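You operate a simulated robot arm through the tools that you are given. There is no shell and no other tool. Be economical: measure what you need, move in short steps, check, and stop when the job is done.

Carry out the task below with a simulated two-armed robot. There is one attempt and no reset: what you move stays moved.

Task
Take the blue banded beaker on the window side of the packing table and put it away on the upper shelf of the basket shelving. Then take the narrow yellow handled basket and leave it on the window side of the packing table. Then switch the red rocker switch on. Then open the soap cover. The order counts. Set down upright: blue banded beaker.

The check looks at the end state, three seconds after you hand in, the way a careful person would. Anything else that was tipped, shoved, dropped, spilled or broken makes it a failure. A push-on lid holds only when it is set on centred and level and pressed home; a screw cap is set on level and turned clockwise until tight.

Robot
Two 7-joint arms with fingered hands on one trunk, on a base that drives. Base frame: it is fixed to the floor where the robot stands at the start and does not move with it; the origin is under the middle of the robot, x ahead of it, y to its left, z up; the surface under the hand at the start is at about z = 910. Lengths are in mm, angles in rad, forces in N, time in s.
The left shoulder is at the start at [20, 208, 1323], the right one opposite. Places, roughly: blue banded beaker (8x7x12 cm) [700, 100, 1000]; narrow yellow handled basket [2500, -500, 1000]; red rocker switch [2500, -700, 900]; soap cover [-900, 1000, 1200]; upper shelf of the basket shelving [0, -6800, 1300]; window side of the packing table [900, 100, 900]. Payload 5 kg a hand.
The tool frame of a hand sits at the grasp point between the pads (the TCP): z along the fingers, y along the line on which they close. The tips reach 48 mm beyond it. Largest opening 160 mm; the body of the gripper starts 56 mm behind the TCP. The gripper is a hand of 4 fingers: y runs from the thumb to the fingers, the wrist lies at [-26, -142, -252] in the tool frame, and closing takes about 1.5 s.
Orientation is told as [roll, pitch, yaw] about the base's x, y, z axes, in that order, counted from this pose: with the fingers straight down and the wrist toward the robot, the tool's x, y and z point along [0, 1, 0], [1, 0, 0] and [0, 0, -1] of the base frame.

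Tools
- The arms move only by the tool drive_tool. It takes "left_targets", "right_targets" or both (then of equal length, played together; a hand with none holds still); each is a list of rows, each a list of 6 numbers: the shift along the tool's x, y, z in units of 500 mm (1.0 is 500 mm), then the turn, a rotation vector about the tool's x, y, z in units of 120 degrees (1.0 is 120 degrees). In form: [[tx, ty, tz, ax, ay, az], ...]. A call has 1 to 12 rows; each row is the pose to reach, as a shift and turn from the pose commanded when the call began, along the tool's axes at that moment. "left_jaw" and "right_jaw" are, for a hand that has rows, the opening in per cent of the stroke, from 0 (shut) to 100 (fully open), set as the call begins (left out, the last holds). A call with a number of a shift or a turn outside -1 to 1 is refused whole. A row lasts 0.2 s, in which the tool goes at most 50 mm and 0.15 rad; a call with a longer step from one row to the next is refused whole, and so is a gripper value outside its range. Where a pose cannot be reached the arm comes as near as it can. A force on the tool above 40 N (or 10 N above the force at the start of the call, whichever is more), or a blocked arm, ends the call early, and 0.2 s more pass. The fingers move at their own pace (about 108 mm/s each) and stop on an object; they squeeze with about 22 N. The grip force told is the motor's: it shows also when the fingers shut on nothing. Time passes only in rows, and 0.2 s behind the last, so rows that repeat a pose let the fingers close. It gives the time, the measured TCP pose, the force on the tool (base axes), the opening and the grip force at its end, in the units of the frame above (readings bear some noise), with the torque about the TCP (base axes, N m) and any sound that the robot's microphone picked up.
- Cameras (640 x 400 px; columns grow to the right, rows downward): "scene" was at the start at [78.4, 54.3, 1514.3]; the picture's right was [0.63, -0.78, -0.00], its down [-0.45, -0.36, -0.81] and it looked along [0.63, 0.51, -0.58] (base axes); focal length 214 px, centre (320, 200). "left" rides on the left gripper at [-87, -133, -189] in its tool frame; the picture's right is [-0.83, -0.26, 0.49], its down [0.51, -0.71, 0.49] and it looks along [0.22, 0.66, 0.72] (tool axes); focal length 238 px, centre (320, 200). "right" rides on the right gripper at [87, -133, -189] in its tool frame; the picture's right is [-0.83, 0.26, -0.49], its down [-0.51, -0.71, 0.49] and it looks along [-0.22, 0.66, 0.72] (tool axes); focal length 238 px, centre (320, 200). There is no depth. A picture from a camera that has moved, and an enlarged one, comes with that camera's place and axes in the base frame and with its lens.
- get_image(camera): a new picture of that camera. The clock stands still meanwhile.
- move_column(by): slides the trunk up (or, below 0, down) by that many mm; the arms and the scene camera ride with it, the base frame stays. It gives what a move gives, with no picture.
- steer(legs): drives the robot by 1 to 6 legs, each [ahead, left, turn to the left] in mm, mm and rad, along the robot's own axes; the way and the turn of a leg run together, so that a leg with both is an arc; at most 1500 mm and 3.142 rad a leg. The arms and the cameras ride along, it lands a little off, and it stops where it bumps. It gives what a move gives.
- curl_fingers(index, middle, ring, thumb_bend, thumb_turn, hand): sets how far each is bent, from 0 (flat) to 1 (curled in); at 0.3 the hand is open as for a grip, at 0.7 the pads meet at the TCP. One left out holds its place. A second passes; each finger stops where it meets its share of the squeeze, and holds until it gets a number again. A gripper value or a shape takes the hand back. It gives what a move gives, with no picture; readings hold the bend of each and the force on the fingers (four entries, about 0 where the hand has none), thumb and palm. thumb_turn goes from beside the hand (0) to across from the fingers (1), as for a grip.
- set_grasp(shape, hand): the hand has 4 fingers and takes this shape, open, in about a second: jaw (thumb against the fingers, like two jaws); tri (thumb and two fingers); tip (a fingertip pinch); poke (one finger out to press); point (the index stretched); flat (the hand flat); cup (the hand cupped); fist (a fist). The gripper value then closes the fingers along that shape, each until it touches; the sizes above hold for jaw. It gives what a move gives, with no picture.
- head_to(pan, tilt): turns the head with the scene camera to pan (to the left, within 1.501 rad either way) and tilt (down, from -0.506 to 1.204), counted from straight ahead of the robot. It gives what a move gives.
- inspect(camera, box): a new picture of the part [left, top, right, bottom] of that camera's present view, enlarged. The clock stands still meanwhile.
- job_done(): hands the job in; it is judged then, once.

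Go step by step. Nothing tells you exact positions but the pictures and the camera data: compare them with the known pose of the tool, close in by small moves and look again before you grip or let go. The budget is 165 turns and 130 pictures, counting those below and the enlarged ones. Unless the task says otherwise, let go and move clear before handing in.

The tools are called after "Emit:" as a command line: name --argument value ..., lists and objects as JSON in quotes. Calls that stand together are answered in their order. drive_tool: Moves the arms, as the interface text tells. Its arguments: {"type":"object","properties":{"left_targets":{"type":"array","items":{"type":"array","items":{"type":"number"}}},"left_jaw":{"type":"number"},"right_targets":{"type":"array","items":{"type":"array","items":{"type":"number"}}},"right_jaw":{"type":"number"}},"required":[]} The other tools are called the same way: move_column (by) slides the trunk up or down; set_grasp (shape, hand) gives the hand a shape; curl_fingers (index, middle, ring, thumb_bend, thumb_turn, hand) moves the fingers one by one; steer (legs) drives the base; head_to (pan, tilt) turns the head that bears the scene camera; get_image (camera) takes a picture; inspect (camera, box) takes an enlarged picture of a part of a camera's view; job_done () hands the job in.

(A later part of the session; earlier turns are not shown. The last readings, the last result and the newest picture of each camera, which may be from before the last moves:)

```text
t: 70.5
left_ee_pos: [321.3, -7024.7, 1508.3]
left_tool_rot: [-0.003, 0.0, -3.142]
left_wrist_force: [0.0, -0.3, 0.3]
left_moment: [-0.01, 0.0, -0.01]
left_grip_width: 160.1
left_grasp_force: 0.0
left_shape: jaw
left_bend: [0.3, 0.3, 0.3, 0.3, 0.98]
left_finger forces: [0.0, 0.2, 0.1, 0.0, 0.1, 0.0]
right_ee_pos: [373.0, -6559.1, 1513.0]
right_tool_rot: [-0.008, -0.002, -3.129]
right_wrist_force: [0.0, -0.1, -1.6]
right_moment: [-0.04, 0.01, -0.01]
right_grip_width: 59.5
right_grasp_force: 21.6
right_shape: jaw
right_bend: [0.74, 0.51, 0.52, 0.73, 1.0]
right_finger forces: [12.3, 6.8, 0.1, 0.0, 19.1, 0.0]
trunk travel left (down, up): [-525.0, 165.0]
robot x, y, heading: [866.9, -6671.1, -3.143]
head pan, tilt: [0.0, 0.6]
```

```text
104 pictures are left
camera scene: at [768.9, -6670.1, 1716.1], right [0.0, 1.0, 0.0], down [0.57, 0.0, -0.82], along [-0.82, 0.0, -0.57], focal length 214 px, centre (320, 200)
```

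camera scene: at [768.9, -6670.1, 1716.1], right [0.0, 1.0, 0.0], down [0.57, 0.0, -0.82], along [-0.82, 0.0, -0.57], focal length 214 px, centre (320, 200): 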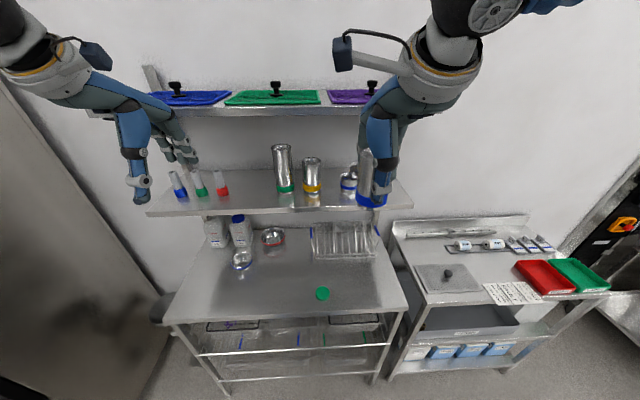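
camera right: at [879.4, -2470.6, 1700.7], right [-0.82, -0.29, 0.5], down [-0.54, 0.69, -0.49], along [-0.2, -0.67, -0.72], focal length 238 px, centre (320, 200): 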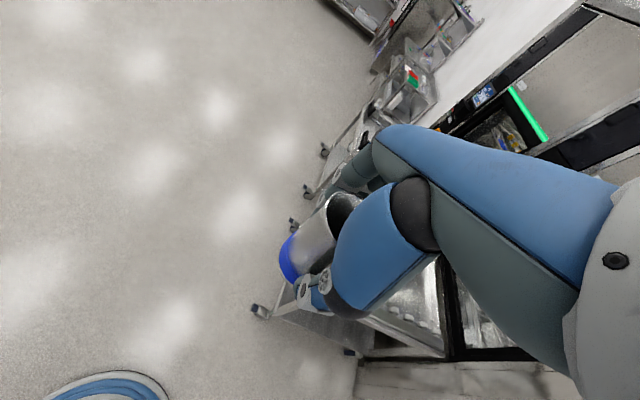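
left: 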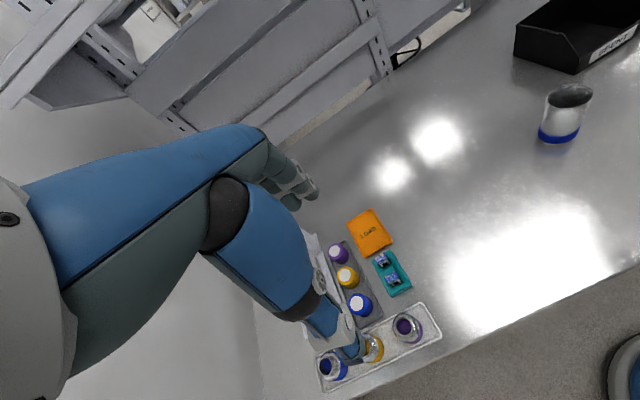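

Triangulation puts the mid shelf at z≈1253 with front edge x≈140 and right end y≈−6330; the table below has a free spot near (215, −6850). I'll set the beaker there, roll the hand to a side grip and regrasp, so I shift left and lower the trunk.

Emit:
steer --legs '[[0, 130, 0]]'

Emit:
move_column --by -200

Emit:
get_image --camera "right"

Emit:
get_image --camera "scene"

```text
t: 71.7
left_ee_pos: [321.8, -7154.2, 1509.5]
left_tool_rot: [0.002, 0.0, 3.14]
left_wrist_force: [-0.1, -0.4, -1.2]
left_moment: [-0.06, -0.04, -0.02]
left_grip_width: 160.1
left_grasp_force: 0.0
left_shape: jaw
left_bend: [0.3, 0.3, 0.3, 0.3, 0.98]
left_finger forces: [0.0, 0.0, 0.0, 0.1, 0.0, 0.1]
right_ee_pos: [373.2, -6688.1, 1512.2]
right_tool_rot: [-0.009, 0.0, -3.131]
right_wrist_force: [0.3, -0.5, -1.3]
right_moment: [-0.07, 0.0, 0.01]
right_grip_width: 59.6
right_grasp_force: 21.9
right_shape: jaw
right_bend: [0.74, 0.51, 0.52, 0.73, 1.0]
right_finger forces: [12.2, 7.0, 0.1, 0.1, 19.0, 0.1]
trunk travel left (down, up): [-525.0, 165.0]
robot x, y, heading: [871.6, -6804.0, -3.139]
head pan, tilt: [0.0, 0.6]
```

```text
t: 73.9
left_ee_pos: [321.9, -7155.6, 1308.8]
left_tool_rot: [0.0, -0.002, 3.14]
left_wrist_force: [-0.1, 0.0, -0.1]
left_moment: [0.0, 0.01, 0.01]
left_grip_width: 160.1
left_grasp_force: 0.0
left_shape: jaw
left_bend: [0.3, 0.3, 0.3, 0.3, 0.98]
left_finger forces: [0.0, 0.0, 0.1, 0.1, 0.0, 0.0]
right_ee_pos: [374.2, -6687.6, 1312.6]
right_tool_rot: [-0.008, -0.001, -3.131]
right_wrist_force: [0.4, 1.1, -0.5]
right_moment: [0.01, -0.02, 0.01]
right_grip_width: 59.5
right_grasp_force: 22.2
right_shape: jaw
right_bend: [0.74, 0.51, 0.52, 0.73, 1.0]
right_finger forces: [12.1, 6.9, 0.0, 0.0, 19.1, 0.0]
trunk travel left (down, up): [-325.0, 365.0]
robot x, y, heading: [868.3, -6801.3, -3.134]
head pan, tilt: [0.0, 0.6]
```

```text
103 pictures are left
camera right: at [508.7, -6775.3, 1501.0], right [-0.27, 0.83, 0.49], down [0.7, 0.52, -0.49], along [-0.66, 0.22, -0.72], focal length 238 px, centre (320, 200)
```

right: 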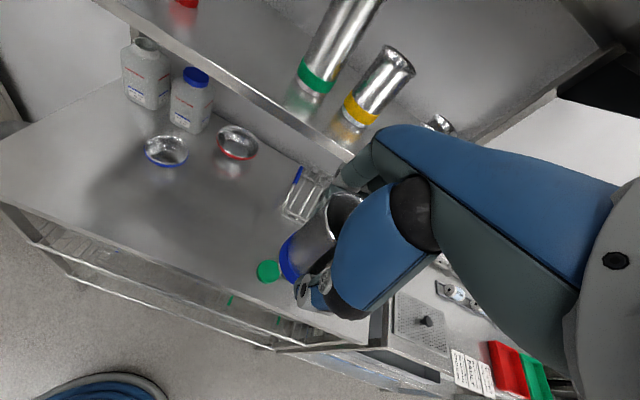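

```text
102 pictures are left
camera scene: at [769.5, -6800.6, 1516.3], right [0.0, 1.0, 0.0], down [0.57, 0.0, -0.82], along [-0.82, 0.0, -0.57], focal length 214 px, centre (320, 200)
```

scene: 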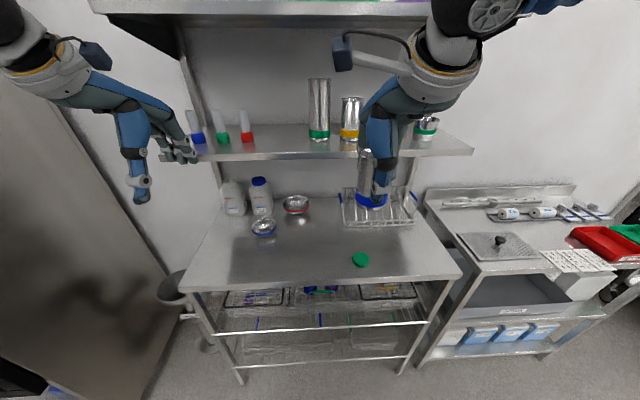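

Table top is at about z 905 and the spot (215, −6850) is free. I lower the beaker in front of the table, then bring it in over the edge.

Emit:
drive_tool --right_targets '[[0.04, 0, 0.075, 0, 0, 0], [0.08, 0, 0.15, 0, 0, 0], [0.12, 0, 0.225, 0, 0, 0], [0.16, 0, 0.3, 0, 0, 0], [0.2, 0, 0.375, 0, 0, 0], [0.24, 0, 0.45, 0, 0, 0], [0.28, 0, 0.525, 0, 0, 0], [0.32, 0, 0.59, 0, 0, 0], [0.32, 0.08, 0.59, 0, 0, 0], [0.32, 0.16, 0.59, 0, 0, 0], [0.32, 0.24, 0.59, 0, 0, 0], [0.32, 0.314, 0.59, 0, 0, 0]]'

Emit:
get_image --camera "scene"

```text
t: 76.5
left_ee_pos: [321.4, -7154.6, 1307.9]
left_tool_rot: [-0.001, 0.003, 3.139]
left_wrist_force: [-1.0, 0.9, -0.3]
left_moment: [-0.03, -0.07, 0.0]
left_grip_width: 160.1
left_grasp_force: 0.0
left_shape: jaw
left_bend: [0.3, 0.3, 0.3, 0.3, 0.98]
left_finger forces: [0.0, 0.1, 0.1, 0.0, 0.0, 0.0]
right_ee_pos: [216.3, -6846.6, 1014.4]
right_tool_rot: [-0.009, -0.001, -3.131]
right_wrist_force: [0.1, -0.5, -2.1]
right_moment: [0.0, -0.05, 0.0]
right_grip_width: 59.4
right_grasp_force: 22.1
right_shape: jaw
right_bend: [0.74, 0.51, 0.52, 0.73, 1.0]
right_finger forces: [12.4, 6.9, 0.0, 0.1, 19.2, 0.0]
trunk travel left (down, up): [-325.0, 365.0]
robot x, y, heading: [868.1, -6797.9, -3.14]
head pan, tilt: [0.0, 0.6]
```

```text
101 pictures are left
camera scene: at [767.9, -6800.4, 1515.9], right [0.0, 1.0, 0.0], down [0.57, 0.0, -0.82], along [-0.82, 0.0, -0.57], focal length 214 px, centre (320, 200)
```

scene: 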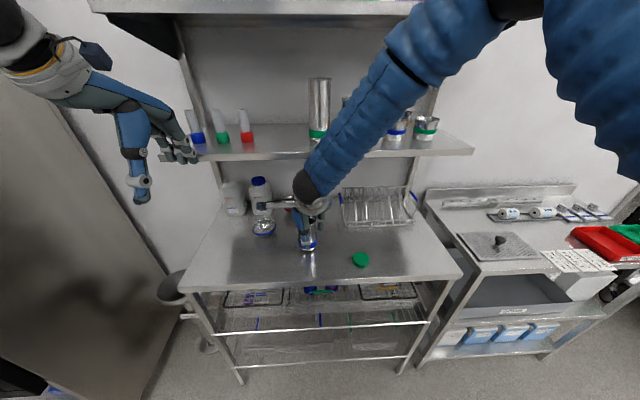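

Over the spot. Lowering slowly until the base touches.

Emit:
drive_tool --right_targets '[[0, 0, 0.012, 0, 0, 0], [0, 0, 0.024, 0, 0, 0], [0, 0, 0.032, 0, 0, 0], [0, 0, 0.038, 0, 0, 0], [0, 0, 0.044, 0, 0, 0], [0, 0, 0.05, 0, 0, 0], [0, 0, 0.056, 0, 0, 0], [0, 0, 0.062, 0, 0, 0], [0, 0, 0.068, 0, 0, 0]]'

```text
t: 78.5
left_ee_pos: [322.4, -7155.2, 1307.4]
left_tool_rot: [-0.002, 0.0, 3.14]
left_wrist_force: [-0.4, 1.1, 0.4]
left_moment: [0.0, -0.01, 0.0]
left_grip_width: 159.6
left_grasp_force: 0.1
left_shape: jaw
left_bend: [0.3, 0.3, 0.3, 0.3, 0.98]
left_finger forces: [0.0, 0.0, 0.1, 0.0, 0.1, 0.1]
right_ee_pos: [220.2, -6846.9, 981.5]
right_tool_rot: [-0.009, 0.0, -3.13]
right_wrist_force: [0.0, -1.8, 15.1]
right_moment: [-0.05, 0.01, 0.0]
right_grip_width: 61.6
right_grasp_force: 22.1
right_shape: jaw
right_bend: [0.74, 0.5, 0.52, 0.74, 1.0]
right_finger forces: [11.8, 8.2, 0.1, 0.1, 19.9, 0.1]
trunk travel left (down, up): [-325.0, 365.0]
robot x, y, heading: [869.6, -6801.6, -3.138]
head pan, tilt: [0.0, 0.6]
```

Contact at TCP z 981, so table at 900. I open the hand and raise it 25 mm, then check.

Emit:
drive_tool --right_targets '[[0, 0, 0, 0, 0, 0], [0, 0, 0, 0, 0, 0], [0, 0, 0, 0, 0, 0], [0, 0, 0, 0, 0, 0], [0, 0, -0.02, 0, 0, 0], [0, 0, -0.04, 0, 0, 0], [0, 0, -0.06, 0, 0, 0]]' --right_jaw 100

Emit:
inspect --camera "scene" --box '[240, 160, 400, 280]'

Emit:
get_image --camera "right"

```text
t: 80.1
left_ee_pos: [323.7, -7154.6, 1308.6]
left_tool_rot: [-0.002, 0.0, 3.14]
left_wrist_force: [0.6, 0.2, 0.1]
left_moment: [0.03, 0.01, 0.03]
left_grip_width: 159.9
left_grasp_force: 0.1
left_shape: jaw
left_bend: [0.3, 0.3, 0.3, 0.3, 0.98]
left_finger forces: [0.0, 0.0, 0.0, 0.1, 0.0, 0.0]
right_ee_pos: [219.1, -6846.4, 1012.0]
right_tool_rot: [-0.011, -0.001, -3.131]
right_wrist_force: [0.8, 0.7, -0.3]
right_moment: [0.0, 0.04, -0.01]
right_grip_width: 159.6
right_grasp_force: 0.2
right_shape: jaw
right_bend: [0.3, 0.3, 0.3, 0.3, 0.98]
right_finger forces: [0.1, 0.0, 0.0, 0.0, 0.0, 0.0]
trunk travel left (down, up): [-325.0, 365.0]
robot x, y, heading: [867.0, -6800.3, -3.14]
head pan, tilt: [0.0, 0.6]
```

```text
3.33 times, centred on (320, 220) of scene
camera zoom: at [769.9, -6800.6, 1516.1], right [0.0, 1.0, 0.0], down [0.56, 0.0, -0.83], along [-0.83, 0.0, -0.56], focal length 715 px, centre (320, 133)
```

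zoom: 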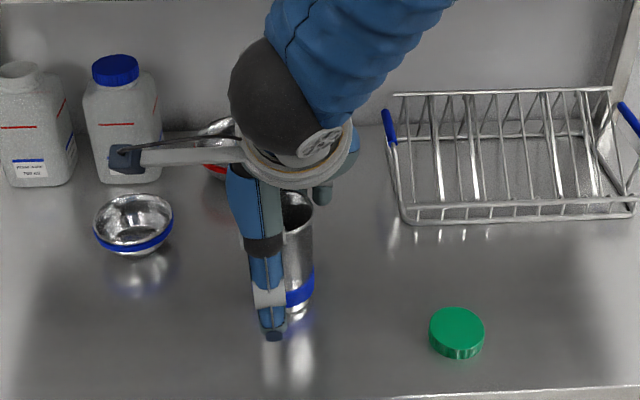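

```text
99 pictures are left
camera right: at [353.3, -6934.1, 1200.4], right [-0.27, 0.83, 0.49], down [0.7, 0.52, -0.49], along [-0.66, 0.22, -0.72], focal length 238 px, centre (320, 200)
```

right: 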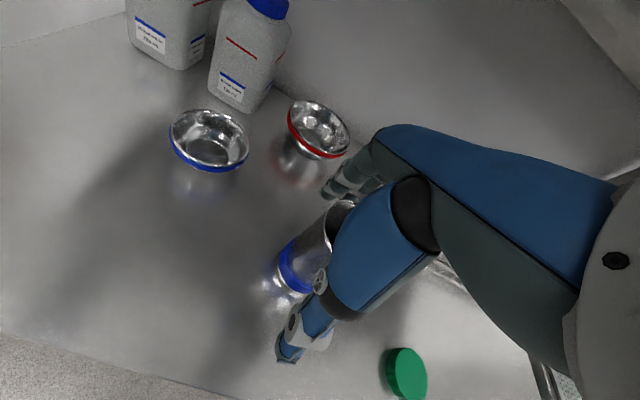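

The beaker stands free. I roll the open hand 59° about its closing axis so the palm swings to the right side with the fingers straddling the beaker.

Emit:
drive_tool --right_targets '[[0, 0, 0, 0, 0.07, 0], [0, 0, 0, 0, 0.14, 0], [0, 0, 0, 0, 0.21, 0], [0, 0, 0, 0, 0.28, 0], [0, 0, 0, 0, 0.35, 0], [0, 0, 0, 0, 0.42, 0], [0, 0, 0, 0, 0.49, 0], [0, 0, 0, 0, 0.49, 0]]'

Emit:
inspect --camera "scene" --box '[240, 160, 400, 280]'

Emit:
get_image --camera "right"

```text
t: 81.9
left_ee_pos: [320.7, -7155.4, 1308.7]
left_tool_rot: [-0.001, -0.001, 3.14]
left_wrist_force: [0.4, -0.7, 0.4]
left_moment: [0.07, 0.01, -0.01]
left_grip_width: 160.1
left_grasp_force: 0.1
left_shape: jaw
left_bend: [0.3, 0.3, 0.3, 0.3, 0.98]
left_finger forces: [0.0, 0.1, 0.1, 0.0, 0.0, 0.0]
right_ee_pos: [219.1, -6847.8, 1012.2]
right_tool_rot: [1.018, -0.002, -3.132]
right_wrist_force: [0.6, -1.0, -1.0]
right_moment: [0.07, 0.01, -0.07]
right_grip_width: 159.4
right_grasp_force: 0.0
right_shape: jaw
right_bend: [0.3, 0.3, 0.3, 0.3, 0.97]
right_finger forces: [0.1, 0.0, 0.0, 0.0, 0.0, 0.0]
trunk travel left (down, up): [-325.0, 365.0]
robot x, y, heading: [868.7, -6797.0, -3.138]
head pan, tilt: [0.0, 0.6]
```

```text
3.33 times, centred on (320, 220) of scene
camera zoom: at [769.7, -6801.6, 1516.2], right [0.0, 1.0, 0.0], down [0.57, 0.0, -0.82], along [-0.82, 0.0, -0.57], focal length 715 px, centre (320, 133)
```

zoom: 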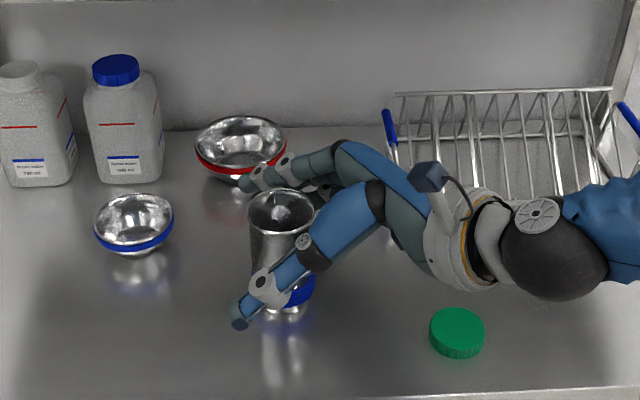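

```text
97 pictures are left
camera right: at [350.8, -6731.4, 1185.7], right [-0.27, 0.85, -0.45], down [0.71, -0.14, -0.69], along [-0.65, -0.51, -0.56], focal length 238 px, centre (320, 200)
```

right: 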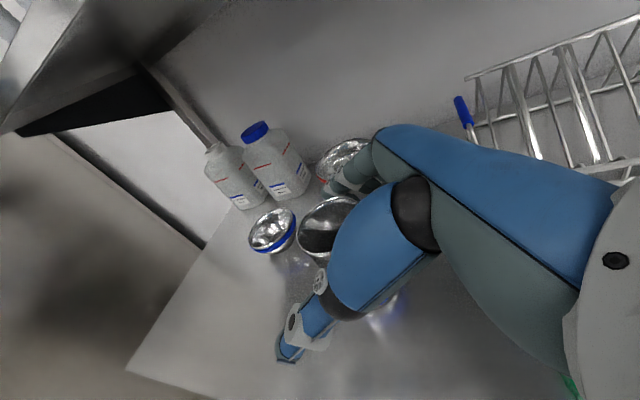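

Perfect straddle. I lower 32 mm and close for the side grip.

Emit:
drive_tool --right_targets '[[-0.018, 0, 0.011, 0, 0, 0], [-0.036, 0, 0.022, 0, 0, 0], [-0.0545, 0, 0.0336, 0, 0, 0], [-0.0545, 0, 0.0336, 0, 0, 0]]'

Emit:
drive_tool --right_targets '[[0, 0, 0, 0, 0, 0], [0, 0, 0, 0, 0, 0], [0, 0, 0, 0, 0, 0], [0, 0, 0, 0, 0, 0], [0, 0, 0, 0, 0, 0], [0, 0, 0, 0, 0, 0], [0, 0, 0, 0, 0, 0], [0, 0, 0, 0, 0, 0]]' --right_jaw 0

Emit:
inspect --camera "scene" --box '[240, 160, 400, 280]'

```text
t: 82.9
left_ee_pos: [323.1, -7154.5, 1308.5]
left_tool_rot: [-0.004, 0.001, 3.14]
left_wrist_force: [-0.4, -0.3, -0.2]
left_moment: [0.0, 0.01, 0.04]
left_grip_width: 160.0
left_grasp_force: 0.1
left_shape: jaw
left_bend: [0.3, 0.3, 0.3, 0.3, 0.98]
left_finger forces: [0.0, 0.0, 0.0, 0.1, 0.0, 0.0]
right_ee_pos: [217.9, -6847.7, 981.7]
right_tool_rot: [1.02, -0.006, -3.131]
right_wrist_force: [1.7, 3.7, 15.3]
right_moment: [0.04, 1.44, -0.31]
right_grip_width: 159.9
right_grasp_force: 0.0
right_shape: jaw
right_bend: [0.3, 0.3, 0.3, 0.3, 0.97]
right_finger forces: [0.0, 0.0, 15.4, 0.1, 0.0, 0.0]
trunk travel left (down, up): [-325.0, 365.0]
robot x, y, heading: [870.5, -6801.5, -3.14]
head pan, tilt: [0.0, 0.6]
```

```text
t: 84.7
left_ee_pos: [323.7, -7154.4, 1308.8]
left_tool_rot: [-0.001, 0.0, 3.139]
left_wrist_force: [0.2, -0.1, 0.0]
left_moment: [0.01, 0.0, -0.03]
left_grip_width: 159.8
left_grasp_force: 0.0
left_shape: jaw
left_bend: [0.3, 0.3, 0.3, 0.3, 0.98]
left_finger forces: [0.0, 0.0, 0.1, 0.0, 0.0, 0.0]
right_ee_pos: [219.0, -6847.8, 981.9]
right_tool_rot: [1.019, -0.004, -3.13]
right_wrist_force: [-1.0, 5.5, 16.7]
right_moment: [0.1, 1.8, -0.47]
right_grip_width: 44.3
right_grasp_force: 21.5
right_shape: jaw
right_bend: [0.73, 0.52, 0.3, 0.76, 1.0]
right_finger forces: [13.0, 3.7, 17.6, 0.1, 14.8, 0.0]
trunk travel left (down, up): [-325.0, 365.0]
robot x, y, heading: [869.4, -6798.2, -3.141]
head pan, tilt: [0.0, 0.6]
```

```text
3.33 times, centred on (320, 220) of scene
camera zoom: at [770.6, -6800.0, 1516.2], right [0.0, 1.0, 0.0], down [0.56, 0.0, -0.83], along [-0.83, 0.0, -0.56], focal length 715 px, centre (320, 133)
```

zoom: 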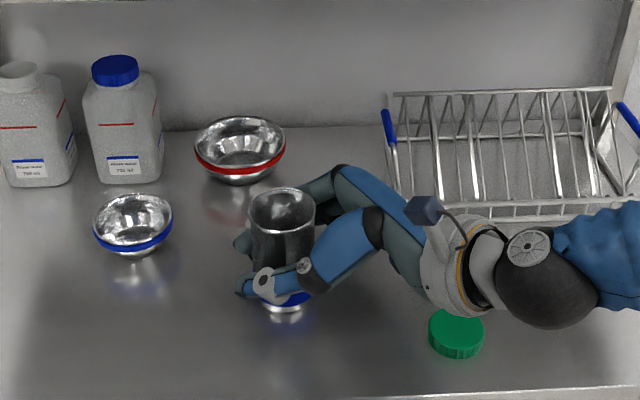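

The lowest (ring) finger is pressing on the table. I reopen, lift 14 mm and close again.

Emit:
drive_tool --right_targets '[[0, 0, 0, 0, 0, 0], [0, 0, 0, 0, 0, 0], [0, 0, 0, 0, 0, 0], [0, 0, 0, 0, 0, 0], [0.012, 0, -0.0075, 0, 0, 0], [0.024, 0, -0.015, 0, 0, 0], [0.024, 0, -0.015, 0, 0, 0]]' --right_jaw 100

Emit:
drive_tool --right_targets '[[0, 0, 0, 0, 0, 0], [0, 0, 0, 0, 0, 0], [0, 0, 0, 0, 0, 0], [0, 0, 0, 0, 0, 0], [0, 0, 0, 0, 0, 0], [0, 0, 0, 0, 0, 0], [0, 0, 0, 0, 0, 0], [0, 0, 0, 0, 0, 0]]' --right_jaw 0

Emit:
inspect --camera "scene" --box '[240, 160, 400, 280]'

```text
t: 86.3
left_ee_pos: [321.2, -7154.8, 1309.0]
left_tool_rot: [0.0, -0.001, 3.141]
left_wrist_force: [-0.1, 0.7, 0.5]
left_moment: [0.02, 0.02, -0.01]
left_grip_width: 160.1
left_grasp_force: 0.0
left_shape: jaw
left_bend: [0.3, 0.3, 0.3, 0.3, 0.98]
left_finger forces: [0.0, 0.0, 0.0, 0.0, 0.0, 0.0]
right_ee_pos: [219.6, -6846.2, 992.7]
right_tool_rot: [1.017, -0.001, -3.132]
right_wrist_force: [-0.3, 0.5, 0.9]
right_moment: [0.03, 0.01, 0.0]
right_grip_width: 159.3
right_grasp_force: 0.1
right_shape: jaw
right_bend: [0.3, 0.3, 0.3, 0.3, 0.98]
right_finger forces: [0.0, 0.1, 0.0, 0.0, 0.0, 0.0]
trunk travel left (down, up): [-325.0, 365.0]
robot x, y, heading: [868.3, -6802.2, -3.139]
head pan, tilt: [0.0, 0.6]
```

```text
t: 88.1
left_ee_pos: [322.6, -7153.9, 1308.5]
left_tool_rot: [-0.002, 0.001, 3.139]
left_wrist_force: [0.4, 0.8, -0.3]
left_moment: [-0.02, 0.01, -0.01]
left_grip_width: 159.9
left_grasp_force: 0.1
left_shape: jaw
left_bend: [0.3, 0.3, 0.3, 0.3, 0.98]
left_finger forces: [0.0, 0.0, 0.0, 0.1, 0.0, 0.0]
right_ee_pos: [218.9, -6847.1, 993.8]
right_tool_rot: [1.017, -0.001, -3.13]
right_wrist_force: [-0.6, 0.6, -1.4]
right_moment: [0.0, 0.03, 0.0]
right_grip_width: 42.4
right_grasp_force: 22.1
right_shape: jaw
right_bend: [0.73, 0.54, 0.48, 0.76, 1.0]
right_finger forces: [12.5, 2.8, 2.4, 0.0, 15.6, 0.0]
trunk travel left (down, up): [-325.0, 365.0]
robot x, y, heading: [870.1, -6795.0, -3.142]
head pan, tilt: [0.0, 0.6]
```

```text
3.33 times, centred on (320, 220) of scene
camera zoom: at [769.2, -6800.5, 1516.1], right [0.0, 1.0, 0.0], down [0.57, 0.0, -0.82], along [-0.82, 0.0, -0.57], focal length 715 px, centre (320, 133)
```

zoom: 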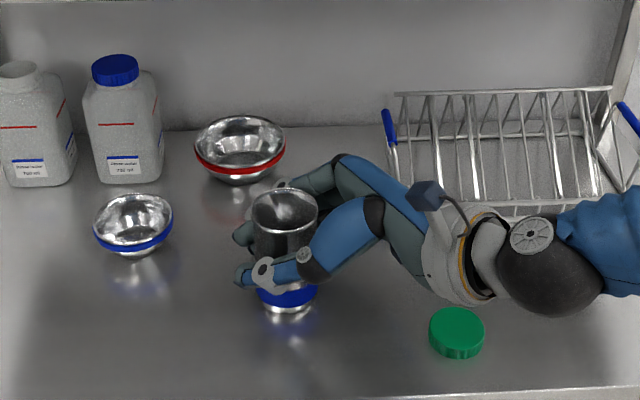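

Better: all fingers on the beaker, wrist force free. I lift 40 mm and check it stays upright.

Emit:
drive_tool --right_targets '[[0.017, 0, -0.0105, 0, 0, 0], [0.034, 0, -0.021, 0, 0, 0], [0.051, 0, -0.0315, 0, 0, 0], [0.068, 0, -0.042, 0, 0, 0], [0.068, 0, -0.042, 0, 0, 0]]'

Emit:
inspect --camera "scene" --box '[240, 160, 400, 280]'

```text
t: 89.3
left_ee_pos: [322.2, -7154.4, 1307.3]
left_tool_rot: [-0.002, 0.0, 3.14]
left_wrist_force: [0.1, -0.3, -0.2]
left_moment: [-0.03, -0.03, -0.01]
left_grip_width: 160.0
left_grasp_force: 0.0
left_shape: jaw
left_bend: [0.3, 0.3, 0.3, 0.3, 0.98]
left_finger forces: [0.0, 0.0, 0.1, 0.0, 0.0, 0.0]
right_ee_pos: [218.9, -6846.7, 1033.1]
right_tool_rot: [1.017, -0.002, -3.133]
right_wrist_force: [-0.1, -0.2, -1.0]
right_moment: [-0.04, 0.0, 0.01]
right_grip_width: 42.7
right_grasp_force: 21.5
right_shape: jaw
right_bend: [0.73, 0.54, 0.48, 0.76, 1.0]
right_finger forces: [12.6, 2.6, 2.5, 0.1, 15.6, 0.0]
trunk travel left (down, up): [-325.0, 365.0]
robot x, y, heading: [870.6, -6800.4, -3.143]
head pan, tilt: [0.0, 0.6]
```

```text
3.33 times, centred on (320, 220) of scene
camera zoom: at [769.0, -6800.4, 1516.0], right [0.0, 1.0, 0.0], down [0.57, 0.0, -0.82], along [-0.82, 0.0, -0.57], focal length 715 px, centre (320, 133)
```

zoom: 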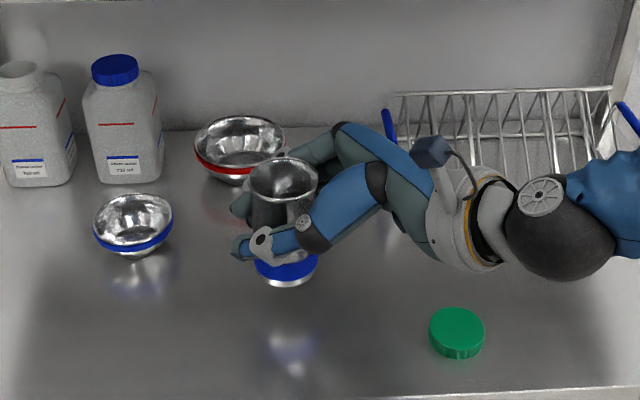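

Held upright. I back off from the unit, raise the trunk, and yaw the hand 40° so the wrist comes straight from behind.

Emit:
steer --legs '[[-250, 0, 0]]'

Emit:
move_column --by 345

Emit:
drive_tool --right_targets '[[-0.0567, 0, 0.035, 0, 0, 0]]'

```text
t: 91.1
left_ee_pos: [571.8, -7153.7, 1309.3]
left_tool_rot: [-0.003, 0.0, 3.141]
left_wrist_force: [1.9, 0.2, 0.3]
left_moment: [0.0, 0.13, 0.02]
left_grip_width: 160.0
left_grasp_force: 0.0
left_shape: jaw
left_bend: [0.3, 0.3, 0.3, 0.3, 0.98]
left_finger forces: [0.1, 0.0, 0.1, 0.0, 0.0, 0.1]
right_ee_pos: [468.0, -6846.0, 1035.6]
right_tool_rot: [1.016, -0.003, -3.131]
right_wrist_force: [0.1, 0.7, -0.5]
right_moment: [0.03, 0.05, -0.09]
right_grip_width: 43.0
right_grasp_force: 22.6
right_shape: jaw
right_bend: [0.73, 0.54, 0.48, 0.76, 1.0]
right_finger forces: [12.6, 2.6, 2.6, 0.1, 15.6, 0.1]
trunk travel left (down, up): [-325.0, 365.0]
robot x, y, heading: [1114.5, -6797.2, -3.139]
head pan, tilt: [0.0, 0.6]
```

```text
t: 94.5
left_ee_pos: [569.9, -7154.9, 1652.9]
left_tool_rot: [-0.002, 0.001, 3.14]
left_wrist_force: [-0.8, -0.7, 0.4]
left_moment: [0.0, 0.01, 0.02]
left_grip_width: 159.8
left_grasp_force: 0.1
left_shape: jaw
left_bend: [0.3, 0.3, 0.3, 0.3, 0.98]
left_finger forces: [0.0, 0.1, 0.0, 0.0, 0.0, 0.0]
right_ee_pos: [466.6, -6845.3, 1379.0]
right_tool_rot: [1.018, -0.003, -3.132]
right_wrist_force: [-0.7, -0.3, -1.5]
right_moment: [-0.02, 0.03, 0.02]
right_grip_width: 42.5
right_grasp_force: 22.1
right_shape: jaw
right_bend: [0.73, 0.54, 0.48, 0.76, 1.0]
right_finger forces: [12.7, 2.6, 2.6, 0.1, 15.5, 0.0]
trunk travel left (down, up): [-670.0, 20.0]
robot x, y, heading: [1116.6, -6796.8, -3.137]
head pan, tilt: [0.0, 0.6]
```

```text
t: 94.9
left_ee_pos: [568.6, -7153.4, 1653.6]
left_tool_rot: [-0.002, 0.002, 3.138]
left_wrist_force: [-0.7, 0.5, 0.0]
left_moment: [-0.02, -0.08, 0.0]
left_grip_width: 160.0
left_grasp_force: 0.1
left_shape: jaw
left_bend: [0.3, 0.3, 0.3, 0.3, 0.98]
left_finger forces: [0.0, 0.0, 0.0, 0.0, 0.1, 0.1]
right_ee_pos: [463.4, -6846.3, 1346.1]
right_tool_rot: [1.017, -0.002, -3.132]
right_wrist_force: [-2.2, 1.1, 0.2]
right_moment: [0.14, -0.09, 0.16]
right_grip_width: 42.5
right_grasp_force: 21.8
right_shape: jaw
right_bend: [0.73, 0.54, 0.48, 0.76, 1.0]
right_finger forces: [12.6, 2.6, 2.6, 0.0, 15.5, 0.0]
trunk travel left (down, up): [-670.0, 20.0]
robot x, y, heading: [1116.2, -6798.5, -3.141]
head pan, tilt: [0.0, 0.6]
```

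I put the turn into the shift columns, which just lowered the hand 33 mm in free air. I correct that with the proper yaw now.

Emit:
drive_tool --right_targets '[[0.02, 0, -0.012, -0.0567, 0, 0.035], [0.04, 0, -0.024, -0.1134, 0, 0.07], [0.0567, 0, -0.035, -0.17, 0, 0.105], [0.0567, 0, -0.035, -0.2268, 0, 0.14], [0.0567, 0, -0.035, -0.2836, 0, 0.175], [0.0567, 0, -0.035, -0.2836, 0, 0.175]]'

Emit:
steer --legs '[[0, -455, 0]]'

Emit:
get_image --camera "scene"

Emit:
get_image --camera "right"

```text
t: 96.3
left_ee_pos: [569.7, -7151.8, 1653.2]
left_tool_rot: [0.001, 0.0, 3.139]
left_wrist_force: [0.3, 1.0, 0.3]
left_moment: [-0.04, -0.01, 0.03]
left_grip_width: 159.9
left_grasp_force: 0.1
left_shape: jaw
left_bend: [0.3, 0.3, 0.3, 0.3, 0.98]
left_finger forces: [0.1, 0.1, 0.0, 0.1, 0.0, 0.1]
right_ee_pos: [466.9, -6844.5, 1379.6]
right_tool_rot: [1.02, -0.001, 2.451]
right_wrist_force: [-0.6, 0.5, -1.4]
right_moment: [-0.05, 0.01, 0.06]
right_grip_width: 42.6
right_grasp_force: 22.1
right_shape: jaw
right_bend: [0.73, 0.54, 0.48, 0.76, 1.0]
right_finger forces: [12.2, 2.5, 2.7, 0.1, 15.2, 0.1]
trunk travel left (down, up): [-670.0, 20.0]
robot x, y, heading: [1117.5, -6797.7, -3.139]
head pan, tilt: [0.0, 0.6]
```

```text
t: 99.1
left_ee_pos: [570.2, -6697.7, 1653.5]
left_tool_rot: [-0.002, -0.001, -3.14]
left_wrist_force: [0.4, -0.9, -0.4]
left_moment: [0.07, -0.02, -0.04]
left_grip_width: 160.1
left_grasp_force: 0.0
left_shape: jaw
left_bend: [0.3, 0.3, 0.3, 0.3, 0.98]
left_finger forces: [0.0, 0.1, 0.0, 0.0, 0.0, 0.1]
right_ee_pos: [464.3, -6389.7, 1379.8]
right_tool_rot: [1.019, -0.003, 2.458]
right_wrist_force: [-0.7, 0.1, -1.1]
right_moment: [0.02, -0.01, -0.08]
right_grip_width: 42.6
right_grasp_force: 22.2
right_shape: jaw
right_bend: [0.73, 0.54, 0.48, 0.76, 1.0]
right_finger forces: [12.3, 2.5, 2.7, 0.0, 15.2, 0.0]
trunk travel left (down, up): [-670.0, 20.0]
robot x, y, heading: [1119.1, -6340.7, -3.14]
head pan, tilt: [0.0, 0.6]
```

```text
93 pictures are left
camera scene: at [1016.3, -6341.7, 1861.0], right [0.0, 1.0, 0.0], down [0.57, 0.0, -0.82], along [-0.82, 0.0, -0.57], focal length 214 px, centre (320, 200)
```

scene: 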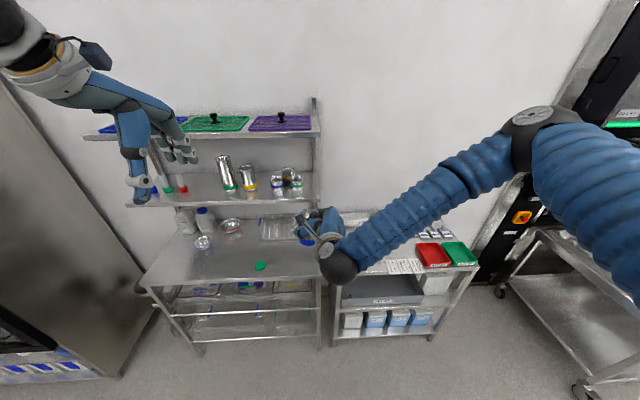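

```text
92 pictures are left
camera right: at [642.2, -6384.6, 1552.5], right [0.34, 0.82, -0.45], down [0.45, -0.57, -0.69], along [-0.83, 0.03, -0.56], focal length 238 px, centre (320, 200)
```

right: 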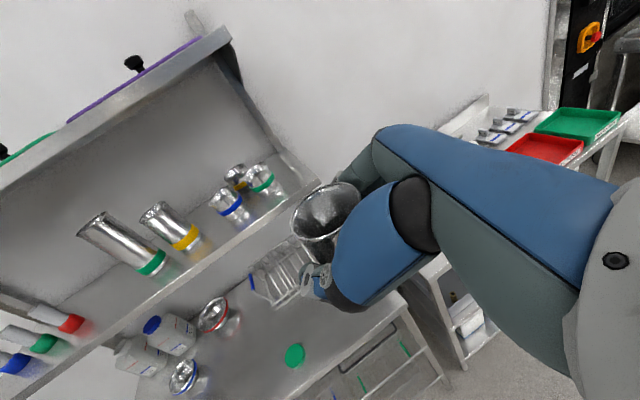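

I zoom in to fix the neighbours and the shelf corner.

Emit:
inspect --camera "scene" --box '[240, 80, 400, 260]'

Emit:
inspect --camera "right" --box '[180, 100, 360, 260]'

```text
2.22 times, centred on (320, 170) of scene
camera zoom: at [1016.3, -6341.7, 1861.0], right [0.0, 1.0, 0.0], down [0.57, 0.0, -0.82], along [-0.82, 0.0, -0.57], focal length 477 px, centre (320, 267)
```

zoom: 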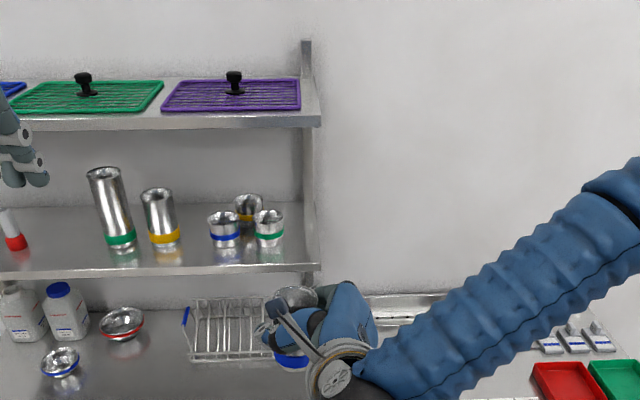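

```text
2.50 times, centred on (270, 180) of right
camera zoom: at [642.2, -6384.6, 1552.5], right [0.34, 0.82, -0.45], down [0.45, -0.57, -0.69], along [-0.83, 0.03, -0.56], focal length 596 px, centre (445, 250)
```

zoom: 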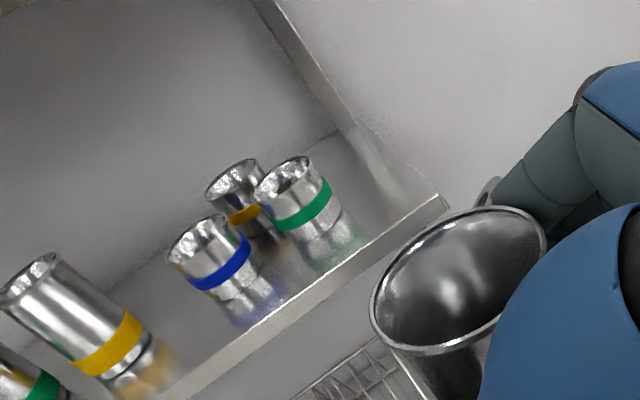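

The free spot is the shelf's right front end, about (82, −6388), clear of the green-banded beaker at (30, −6475). I drive forward 280 and look again.

Emit:
steer --legs '[[280, 0, 0]]'

Emit:
get_image --camera "right"

Emit:
inspect --camera "scene" --box '[220, 120, 420, 280]'

```text
t: 101.0
left_ee_pos: [292.4, -6697.4, 1654.8]
left_tool_rot: [-0.003, -0.002, -3.139]
left_wrist_force: [0.9, 0.0, 0.6]
left_moment: [0.0, 0.08, -0.01]
left_grip_width: 160.1
left_grasp_force: 0.0
left_shape: jaw
left_bend: [0.3, 0.3, 0.3, 0.3, 0.98]
left_finger forces: [0.0, 0.0, 0.0, 0.0, 0.1, 0.0]
right_ee_pos: [186.7, -6389.4, 1379.9]
right_tool_rot: [1.019, -0.002, 2.457]
right_wrist_force: [0.4, -0.7, -1.4]
right_moment: [0.01, 0.04, -0.04]
right_grip_width: 42.4
right_grasp_force: 21.4
right_shape: jaw
right_bend: [0.73, 0.54, 0.48, 0.76, 1.0]
right_finger forces: [12.3, 2.5, 2.7, 0.0, 15.1, 0.0]
trunk travel left (down, up): [-670.0, 20.0]
robot x, y, heading: [841.5, -6343.6, -3.135]
head pan, tilt: [0.0, 0.6]
```

```text
89 pictures are left
camera right: at [364.2, -6384.7, 1553.1], right [0.34, 0.82, -0.46], down [0.45, -0.57, -0.69], along [-0.83, 0.03, -0.56], focal length 238 px, centre (320, 200)
```

right: 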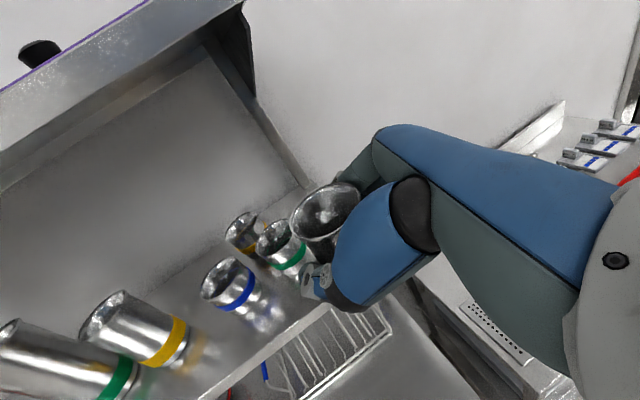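

```text
2.50 times, centred on (320, 200) of scene
camera zoom: at [738.4, -6341.3, 1861.2], right [0.0, 1.0, 0.0], down [0.56, 0.0, -0.83], along [-0.83, 0.0, -0.56], focal length 536 px, centre (320, 200)
```

zoom: 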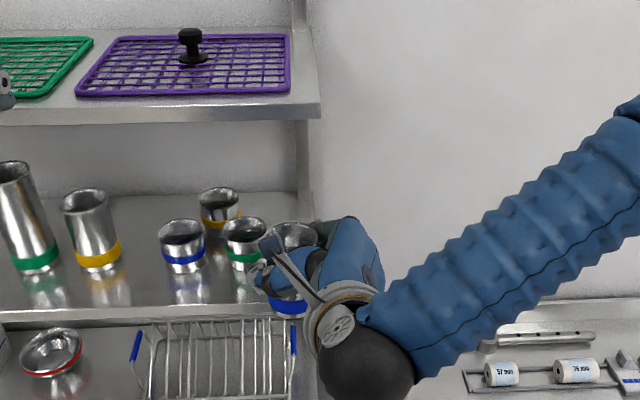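

All aligned. I move the beaker forward 95 mm at hover height and check.

Emit:
drive_tool --right_targets '[[0.0158, 0.0368, 0.0256, 0, 0, 0], [0.0315, 0.0736, 0.0511, 0, 0, 0], [0.0473, 0.1105, 0.0767, 0, 0, 0], [0.0631, 0.1473, 0.1022, 0, 0, 0], [0.0631, 0.1473, 0.1022, 0, 0, 0]]'

Emit:
get_image --camera "right"

Emit:
inspect --camera "scene" --box '[260, 170, 360, 250]'

```text
t: 102.2
left_ee_pos: [290.8, -6698.2, 1654.3]
left_tool_rot: [-0.003, 0.0, -3.14]
left_wrist_force: [0.4, -0.2, 0.3]
left_moment: [-0.02, -0.01, -0.05]
left_grip_width: 160.1
left_grasp_force: 0.1
left_shape: jaw
left_bend: [0.3, 0.3, 0.3, 0.3, 0.98]
left_finger forces: [0.0, 0.0, 0.0, 0.0, 0.0, 0.0]
right_ee_pos: [92.1, -6389.7, 1380.8]
right_tool_rot: [1.021, -0.003, 2.459]
right_wrist_force: [-0.2, 0.2, -1.1]
right_moment: [0.01, -0.02, 0.0]
right_grip_width: 42.6
right_grasp_force: 22.0
right_shape: jaw
right_bend: [0.73, 0.54, 0.48, 0.76, 1.0]
right_finger forces: [12.3, 2.5, 2.7, 0.0, 15.1, 0.1]
trunk travel left (down, up): [-670.0, 20.0]
robot x, y, heading: [835.6, -6340.9, -3.135]
head pan, tilt: [0.0, 0.6]
```

```text
87 pictures are left
camera right: at [267.9, -6384.4, 1553.4], right [0.34, 0.82, -0.46], down [0.45, -0.57, -0.69], along [-0.83, 0.03, -0.56], focal length 238 px, centre (320, 200)
```

right: 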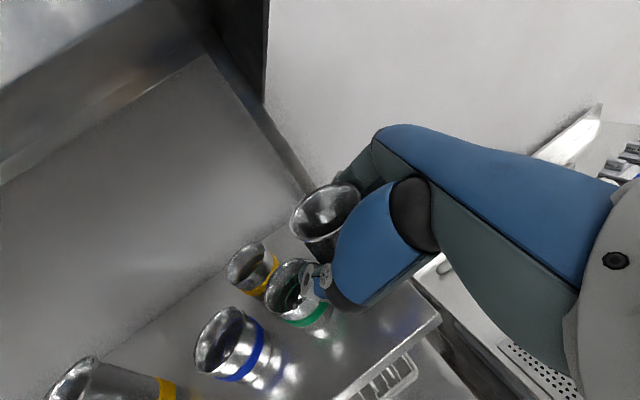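

```text
5.00 times, centred on (310, 210) of scene
camera zoom: at [737.2, -6341.4, 1861.1], right [0.0, 1.0, 0.0], down [0.56, 0.0, -0.83], along [-0.83, 0.0, -0.56], focal length 1072 px, centre (370, 150)
```

zoom: 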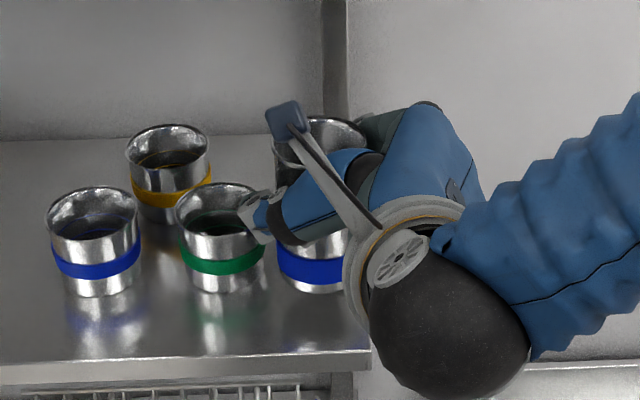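

The beaker actually sits ~35 mm ahead of the TCP, centred near (57, −6380), too near the shelf's right end. I shift it to about (75, −6388), then look before lowering.

Emit:
drive_tool --right_targets '[[-0.0055, -0.038, -0.0088, 0, 0, 0], [-0.0055, -0.038, -0.0088, 0, 0, 0]]'

Emit:
inspect --camera "scene" --box '[260, 170, 360, 250]'

```text
t: 102.8
left_ee_pos: [290.7, -6696.2, 1654.6]
left_tool_rot: [-0.001, 0.0, -3.139]
left_wrist_force: [0.3, -0.1, 0.3]
left_moment: [0.01, 0.0, 0.01]
left_grip_width: 160.0
left_grasp_force: 0.0
left_shape: jaw
left_bend: [0.3, 0.3, 0.3, 0.3, 0.98]
left_finger forces: [0.0, 0.0, 0.1, 0.1, 0.1, 0.0]
right_ee_pos: [109.3, -6397.7, 1379.8]
right_tool_rot: [1.019, -0.001, 2.458]
right_wrist_force: [0.4, 0.1, -0.8]
right_moment: [-0.03, 0.03, 0.02]
right_grip_width: 42.6
right_grasp_force: 21.8
right_shape: jaw
right_bend: [0.73, 0.54, 0.48, 0.76, 1.0]
right_finger forces: [12.2, 2.5, 2.8, 0.0, 15.3, 0.0]
trunk travel left (down, up): [-670.0, 20.0]
robot x, y, heading: [838.1, -6340.1, -3.133]
head pan, tilt: [0.0, 0.6]
```

```text
5.00 times, centred on (310, 210) of scene
camera zoom: at [736.7, -6341.3, 1861.1], right [0.0, 1.0, 0.0], down [0.57, 0.0, -0.82], along [-0.82, 0.0, -0.57], focal length 1072 px, centre (370, 150)
```

zoom: 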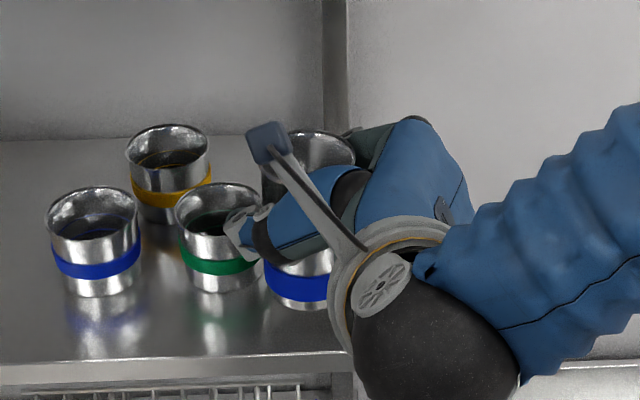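

Good margins now. I lower until contact with the shelf.

Emit:
drive_tool --right_targets '[[-0.017, 0, 0.0105, 0, 0, 0], [-0.034, 0, 0.021, 0, 0, 0], [-0.0426, 0, 0.0263, 0, 0, 0], [-0.0477, 0, 0.0294, 0, 0, 0], [-0.0528, 0, 0.0326, 0, 0, 0], [-0.0579, 0, 0.0357, 0, 0, 0], [-0.063, 0, 0.0389, 0, 0, 0], [-0.068, 0, 0.042, 0, 0, 0], [-0.0732, 0, 0.0452, 0, 0, 0], [-0.0783, 0, 0.0483, 0, 0, 0]]'

Emit:
inspect --camera "scene" --box '[260, 170, 360, 250]'

```text
t: 104.7
left_ee_pos: [292.2, -6697.2, 1654.2]
left_tool_rot: [0.001, -0.001, -3.139]
left_wrist_force: [-0.4, 0.4, -0.1]
left_moment: [0.04, -0.04, -0.01]
left_grip_width: 159.8
left_grasp_force: 0.0
left_shape: jaw
left_bend: [0.3, 0.3, 0.3, 0.3, 0.98]
left_finger forces: [0.0, 0.1, 0.0, 0.1, 0.0, 0.1]
right_ee_pos: [107.4, -6399.7, 1348.2]
right_tool_rot: [1.033, -0.008, 2.458]
right_wrist_force: [6.7, 0.3, 17.3]
right_moment: [0.13, 0.09, 0.02]
right_grip_width: 42.1
right_grasp_force: 21.9
right_shape: jaw
right_bend: [0.73, 0.54, 0.47, 0.77, 1.0]
right_finger forces: [10.7, 1.3, 10.4, 0.0, 20.0, 0.0]
trunk travel left (down, up): [-670.0, 20.0]
robot x, y, heading: [838.7, -6342.1, -3.134]
head pan, tilt: [0.0, 0.6]
stopped in row 9 (right hand): the force on the tool passed its limit at 43 N (the readings are from after the stop); the commanded pose is now the measured one
```

```text
5.00 times, centred on (310, 210) of scene
camera zoom: at [737.9, -6341.4, 1861.0], right [-0.01, 1.0, 0.0], down [0.56, 0.0, -0.83], along [-0.83, 0.0, -0.56], focal length 1072 px, centre (370, 150)
```

zoom: 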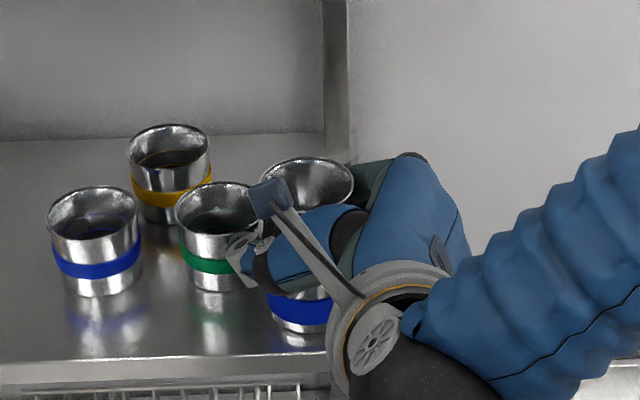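

Contact on the shelf. I ease off 2 mm and open the hand.

Emit:
drive_tool --right_targets '[[0.0034, 0, -0.0021, 0, 0, 0], [0.0034, 0, -0.0021, 0, 0, 0]]'

Emit:
drive_tool --right_targets '[[0.0034, 0, -0.0021, 0, 0, 0], [0.0034, 0, -0.0021, 0, 0, 0], [0.0034, 0, -0.0021, 0, 0, 0], [0.0034, 0, -0.0021, 0, 0, 0], [0.0034, 0, -0.0021, 0, 0, 0], [0.0034, 0, -0.0021, 0, 0, 0]]' --right_jaw 100

Emit:
inspect --camera "scene" --box '[260, 170, 360, 250]'

Emit:
get_image --camera "right"

```text
t: 105.3
left_ee_pos: [292.2, -6697.4, 1654.5]
left_tool_rot: [-0.003, 0.0, -3.14]
left_wrist_force: [-0.1, 0.1, -0.8]
left_moment: [0.0, 0.03, -0.01]
left_grip_width: 159.9
left_grasp_force: 0.0
left_shape: jaw
left_bend: [0.3, 0.3, 0.3, 0.3, 0.98]
left_finger forces: [0.0, 0.0, 0.0, 0.1, 0.1, 0.0]
right_ee_pos: [107.1, -6399.7, 1347.9]
right_tool_rot: [1.027, -0.007, 2.458]
right_wrist_force: [-0.3, -3.3, 12.8]
right_moment: [0.08, 0.24, 0.04]
right_grip_width: 41.9
right_grasp_force: 21.6
right_shape: jaw
right_bend: [0.73, 0.54, 0.47, 0.77, 1.0]
right_finger forces: [11.7, 2.2, 9.5, 0.1, 18.7, 0.1]
trunk travel left (down, up): [-670.0, 20.0]
robot x, y, heading: [835.1, -6339.3, -3.136]
head pan, tilt: [0.0, 0.6]
```

```text
t: 106.7
left_ee_pos: [291.9, -6697.1, 1654.9]
left_tool_rot: [-0.001, 0.0, -3.141]
left_wrist_force: [0.9, 0.4, -0.9]
left_moment: [-0.02, 0.02, 0.02]
left_grip_width: 160.0
left_grasp_force: 0.1
left_shape: jaw
left_bend: [0.3, 0.3, 0.3, 0.3, 0.98]
left_finger forces: [0.1, 0.1, 0.1, 0.0, 0.1, 0.0]
right_ee_pos: [107.3, -6398.5, 1348.3]
right_tool_rot: [1.027, -0.007, 2.458]
right_wrist_force: [0.5, 0.4, 0.2]
right_moment: [0.02, 0.01, 0.01]
right_grip_width: 159.6
right_grasp_force: 0.1
right_shape: jaw
right_bend: [0.3, 0.3, 0.3, 0.3, 0.98]
right_finger forces: [0.0, 0.0, 0.0, 0.0, 0.1, 0.0]
trunk travel left (down, up): [-670.0, 20.0]
robot x, y, heading: [836.8, -6337.8, -3.135]
head pan, tilt: [0.0, 0.6]
```

```text
5.00 times, centred on (310, 210) of scene
camera zoom: at [737.0, -6341.8, 1861.1], right [-0.01, 1.0, 0.0], down [0.57, 0.0, -0.82], along [-0.82, 0.0, -0.57], focal length 1072 px, centre (370, 150)
```

zoom: 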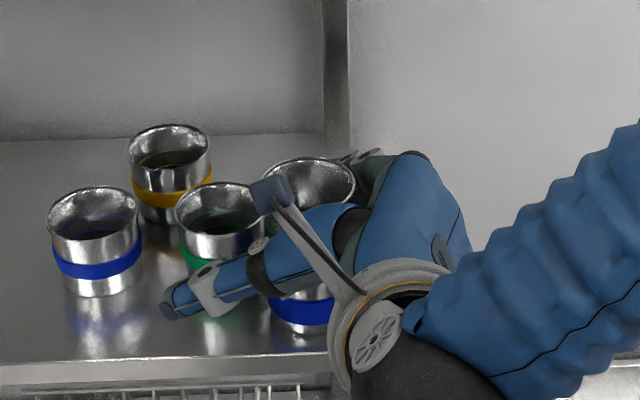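

```text
82 pictures are left
camera right: at [285.1, -6393.3, 1520.8], right [0.33, 0.82, -0.46], down [0.45, -0.57, -0.69], along [-0.83, 0.03, -0.56], focal length 238 px, centre (320, 200)
```

right: 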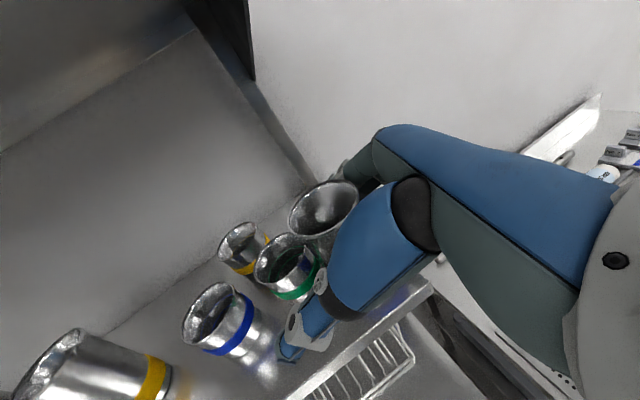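

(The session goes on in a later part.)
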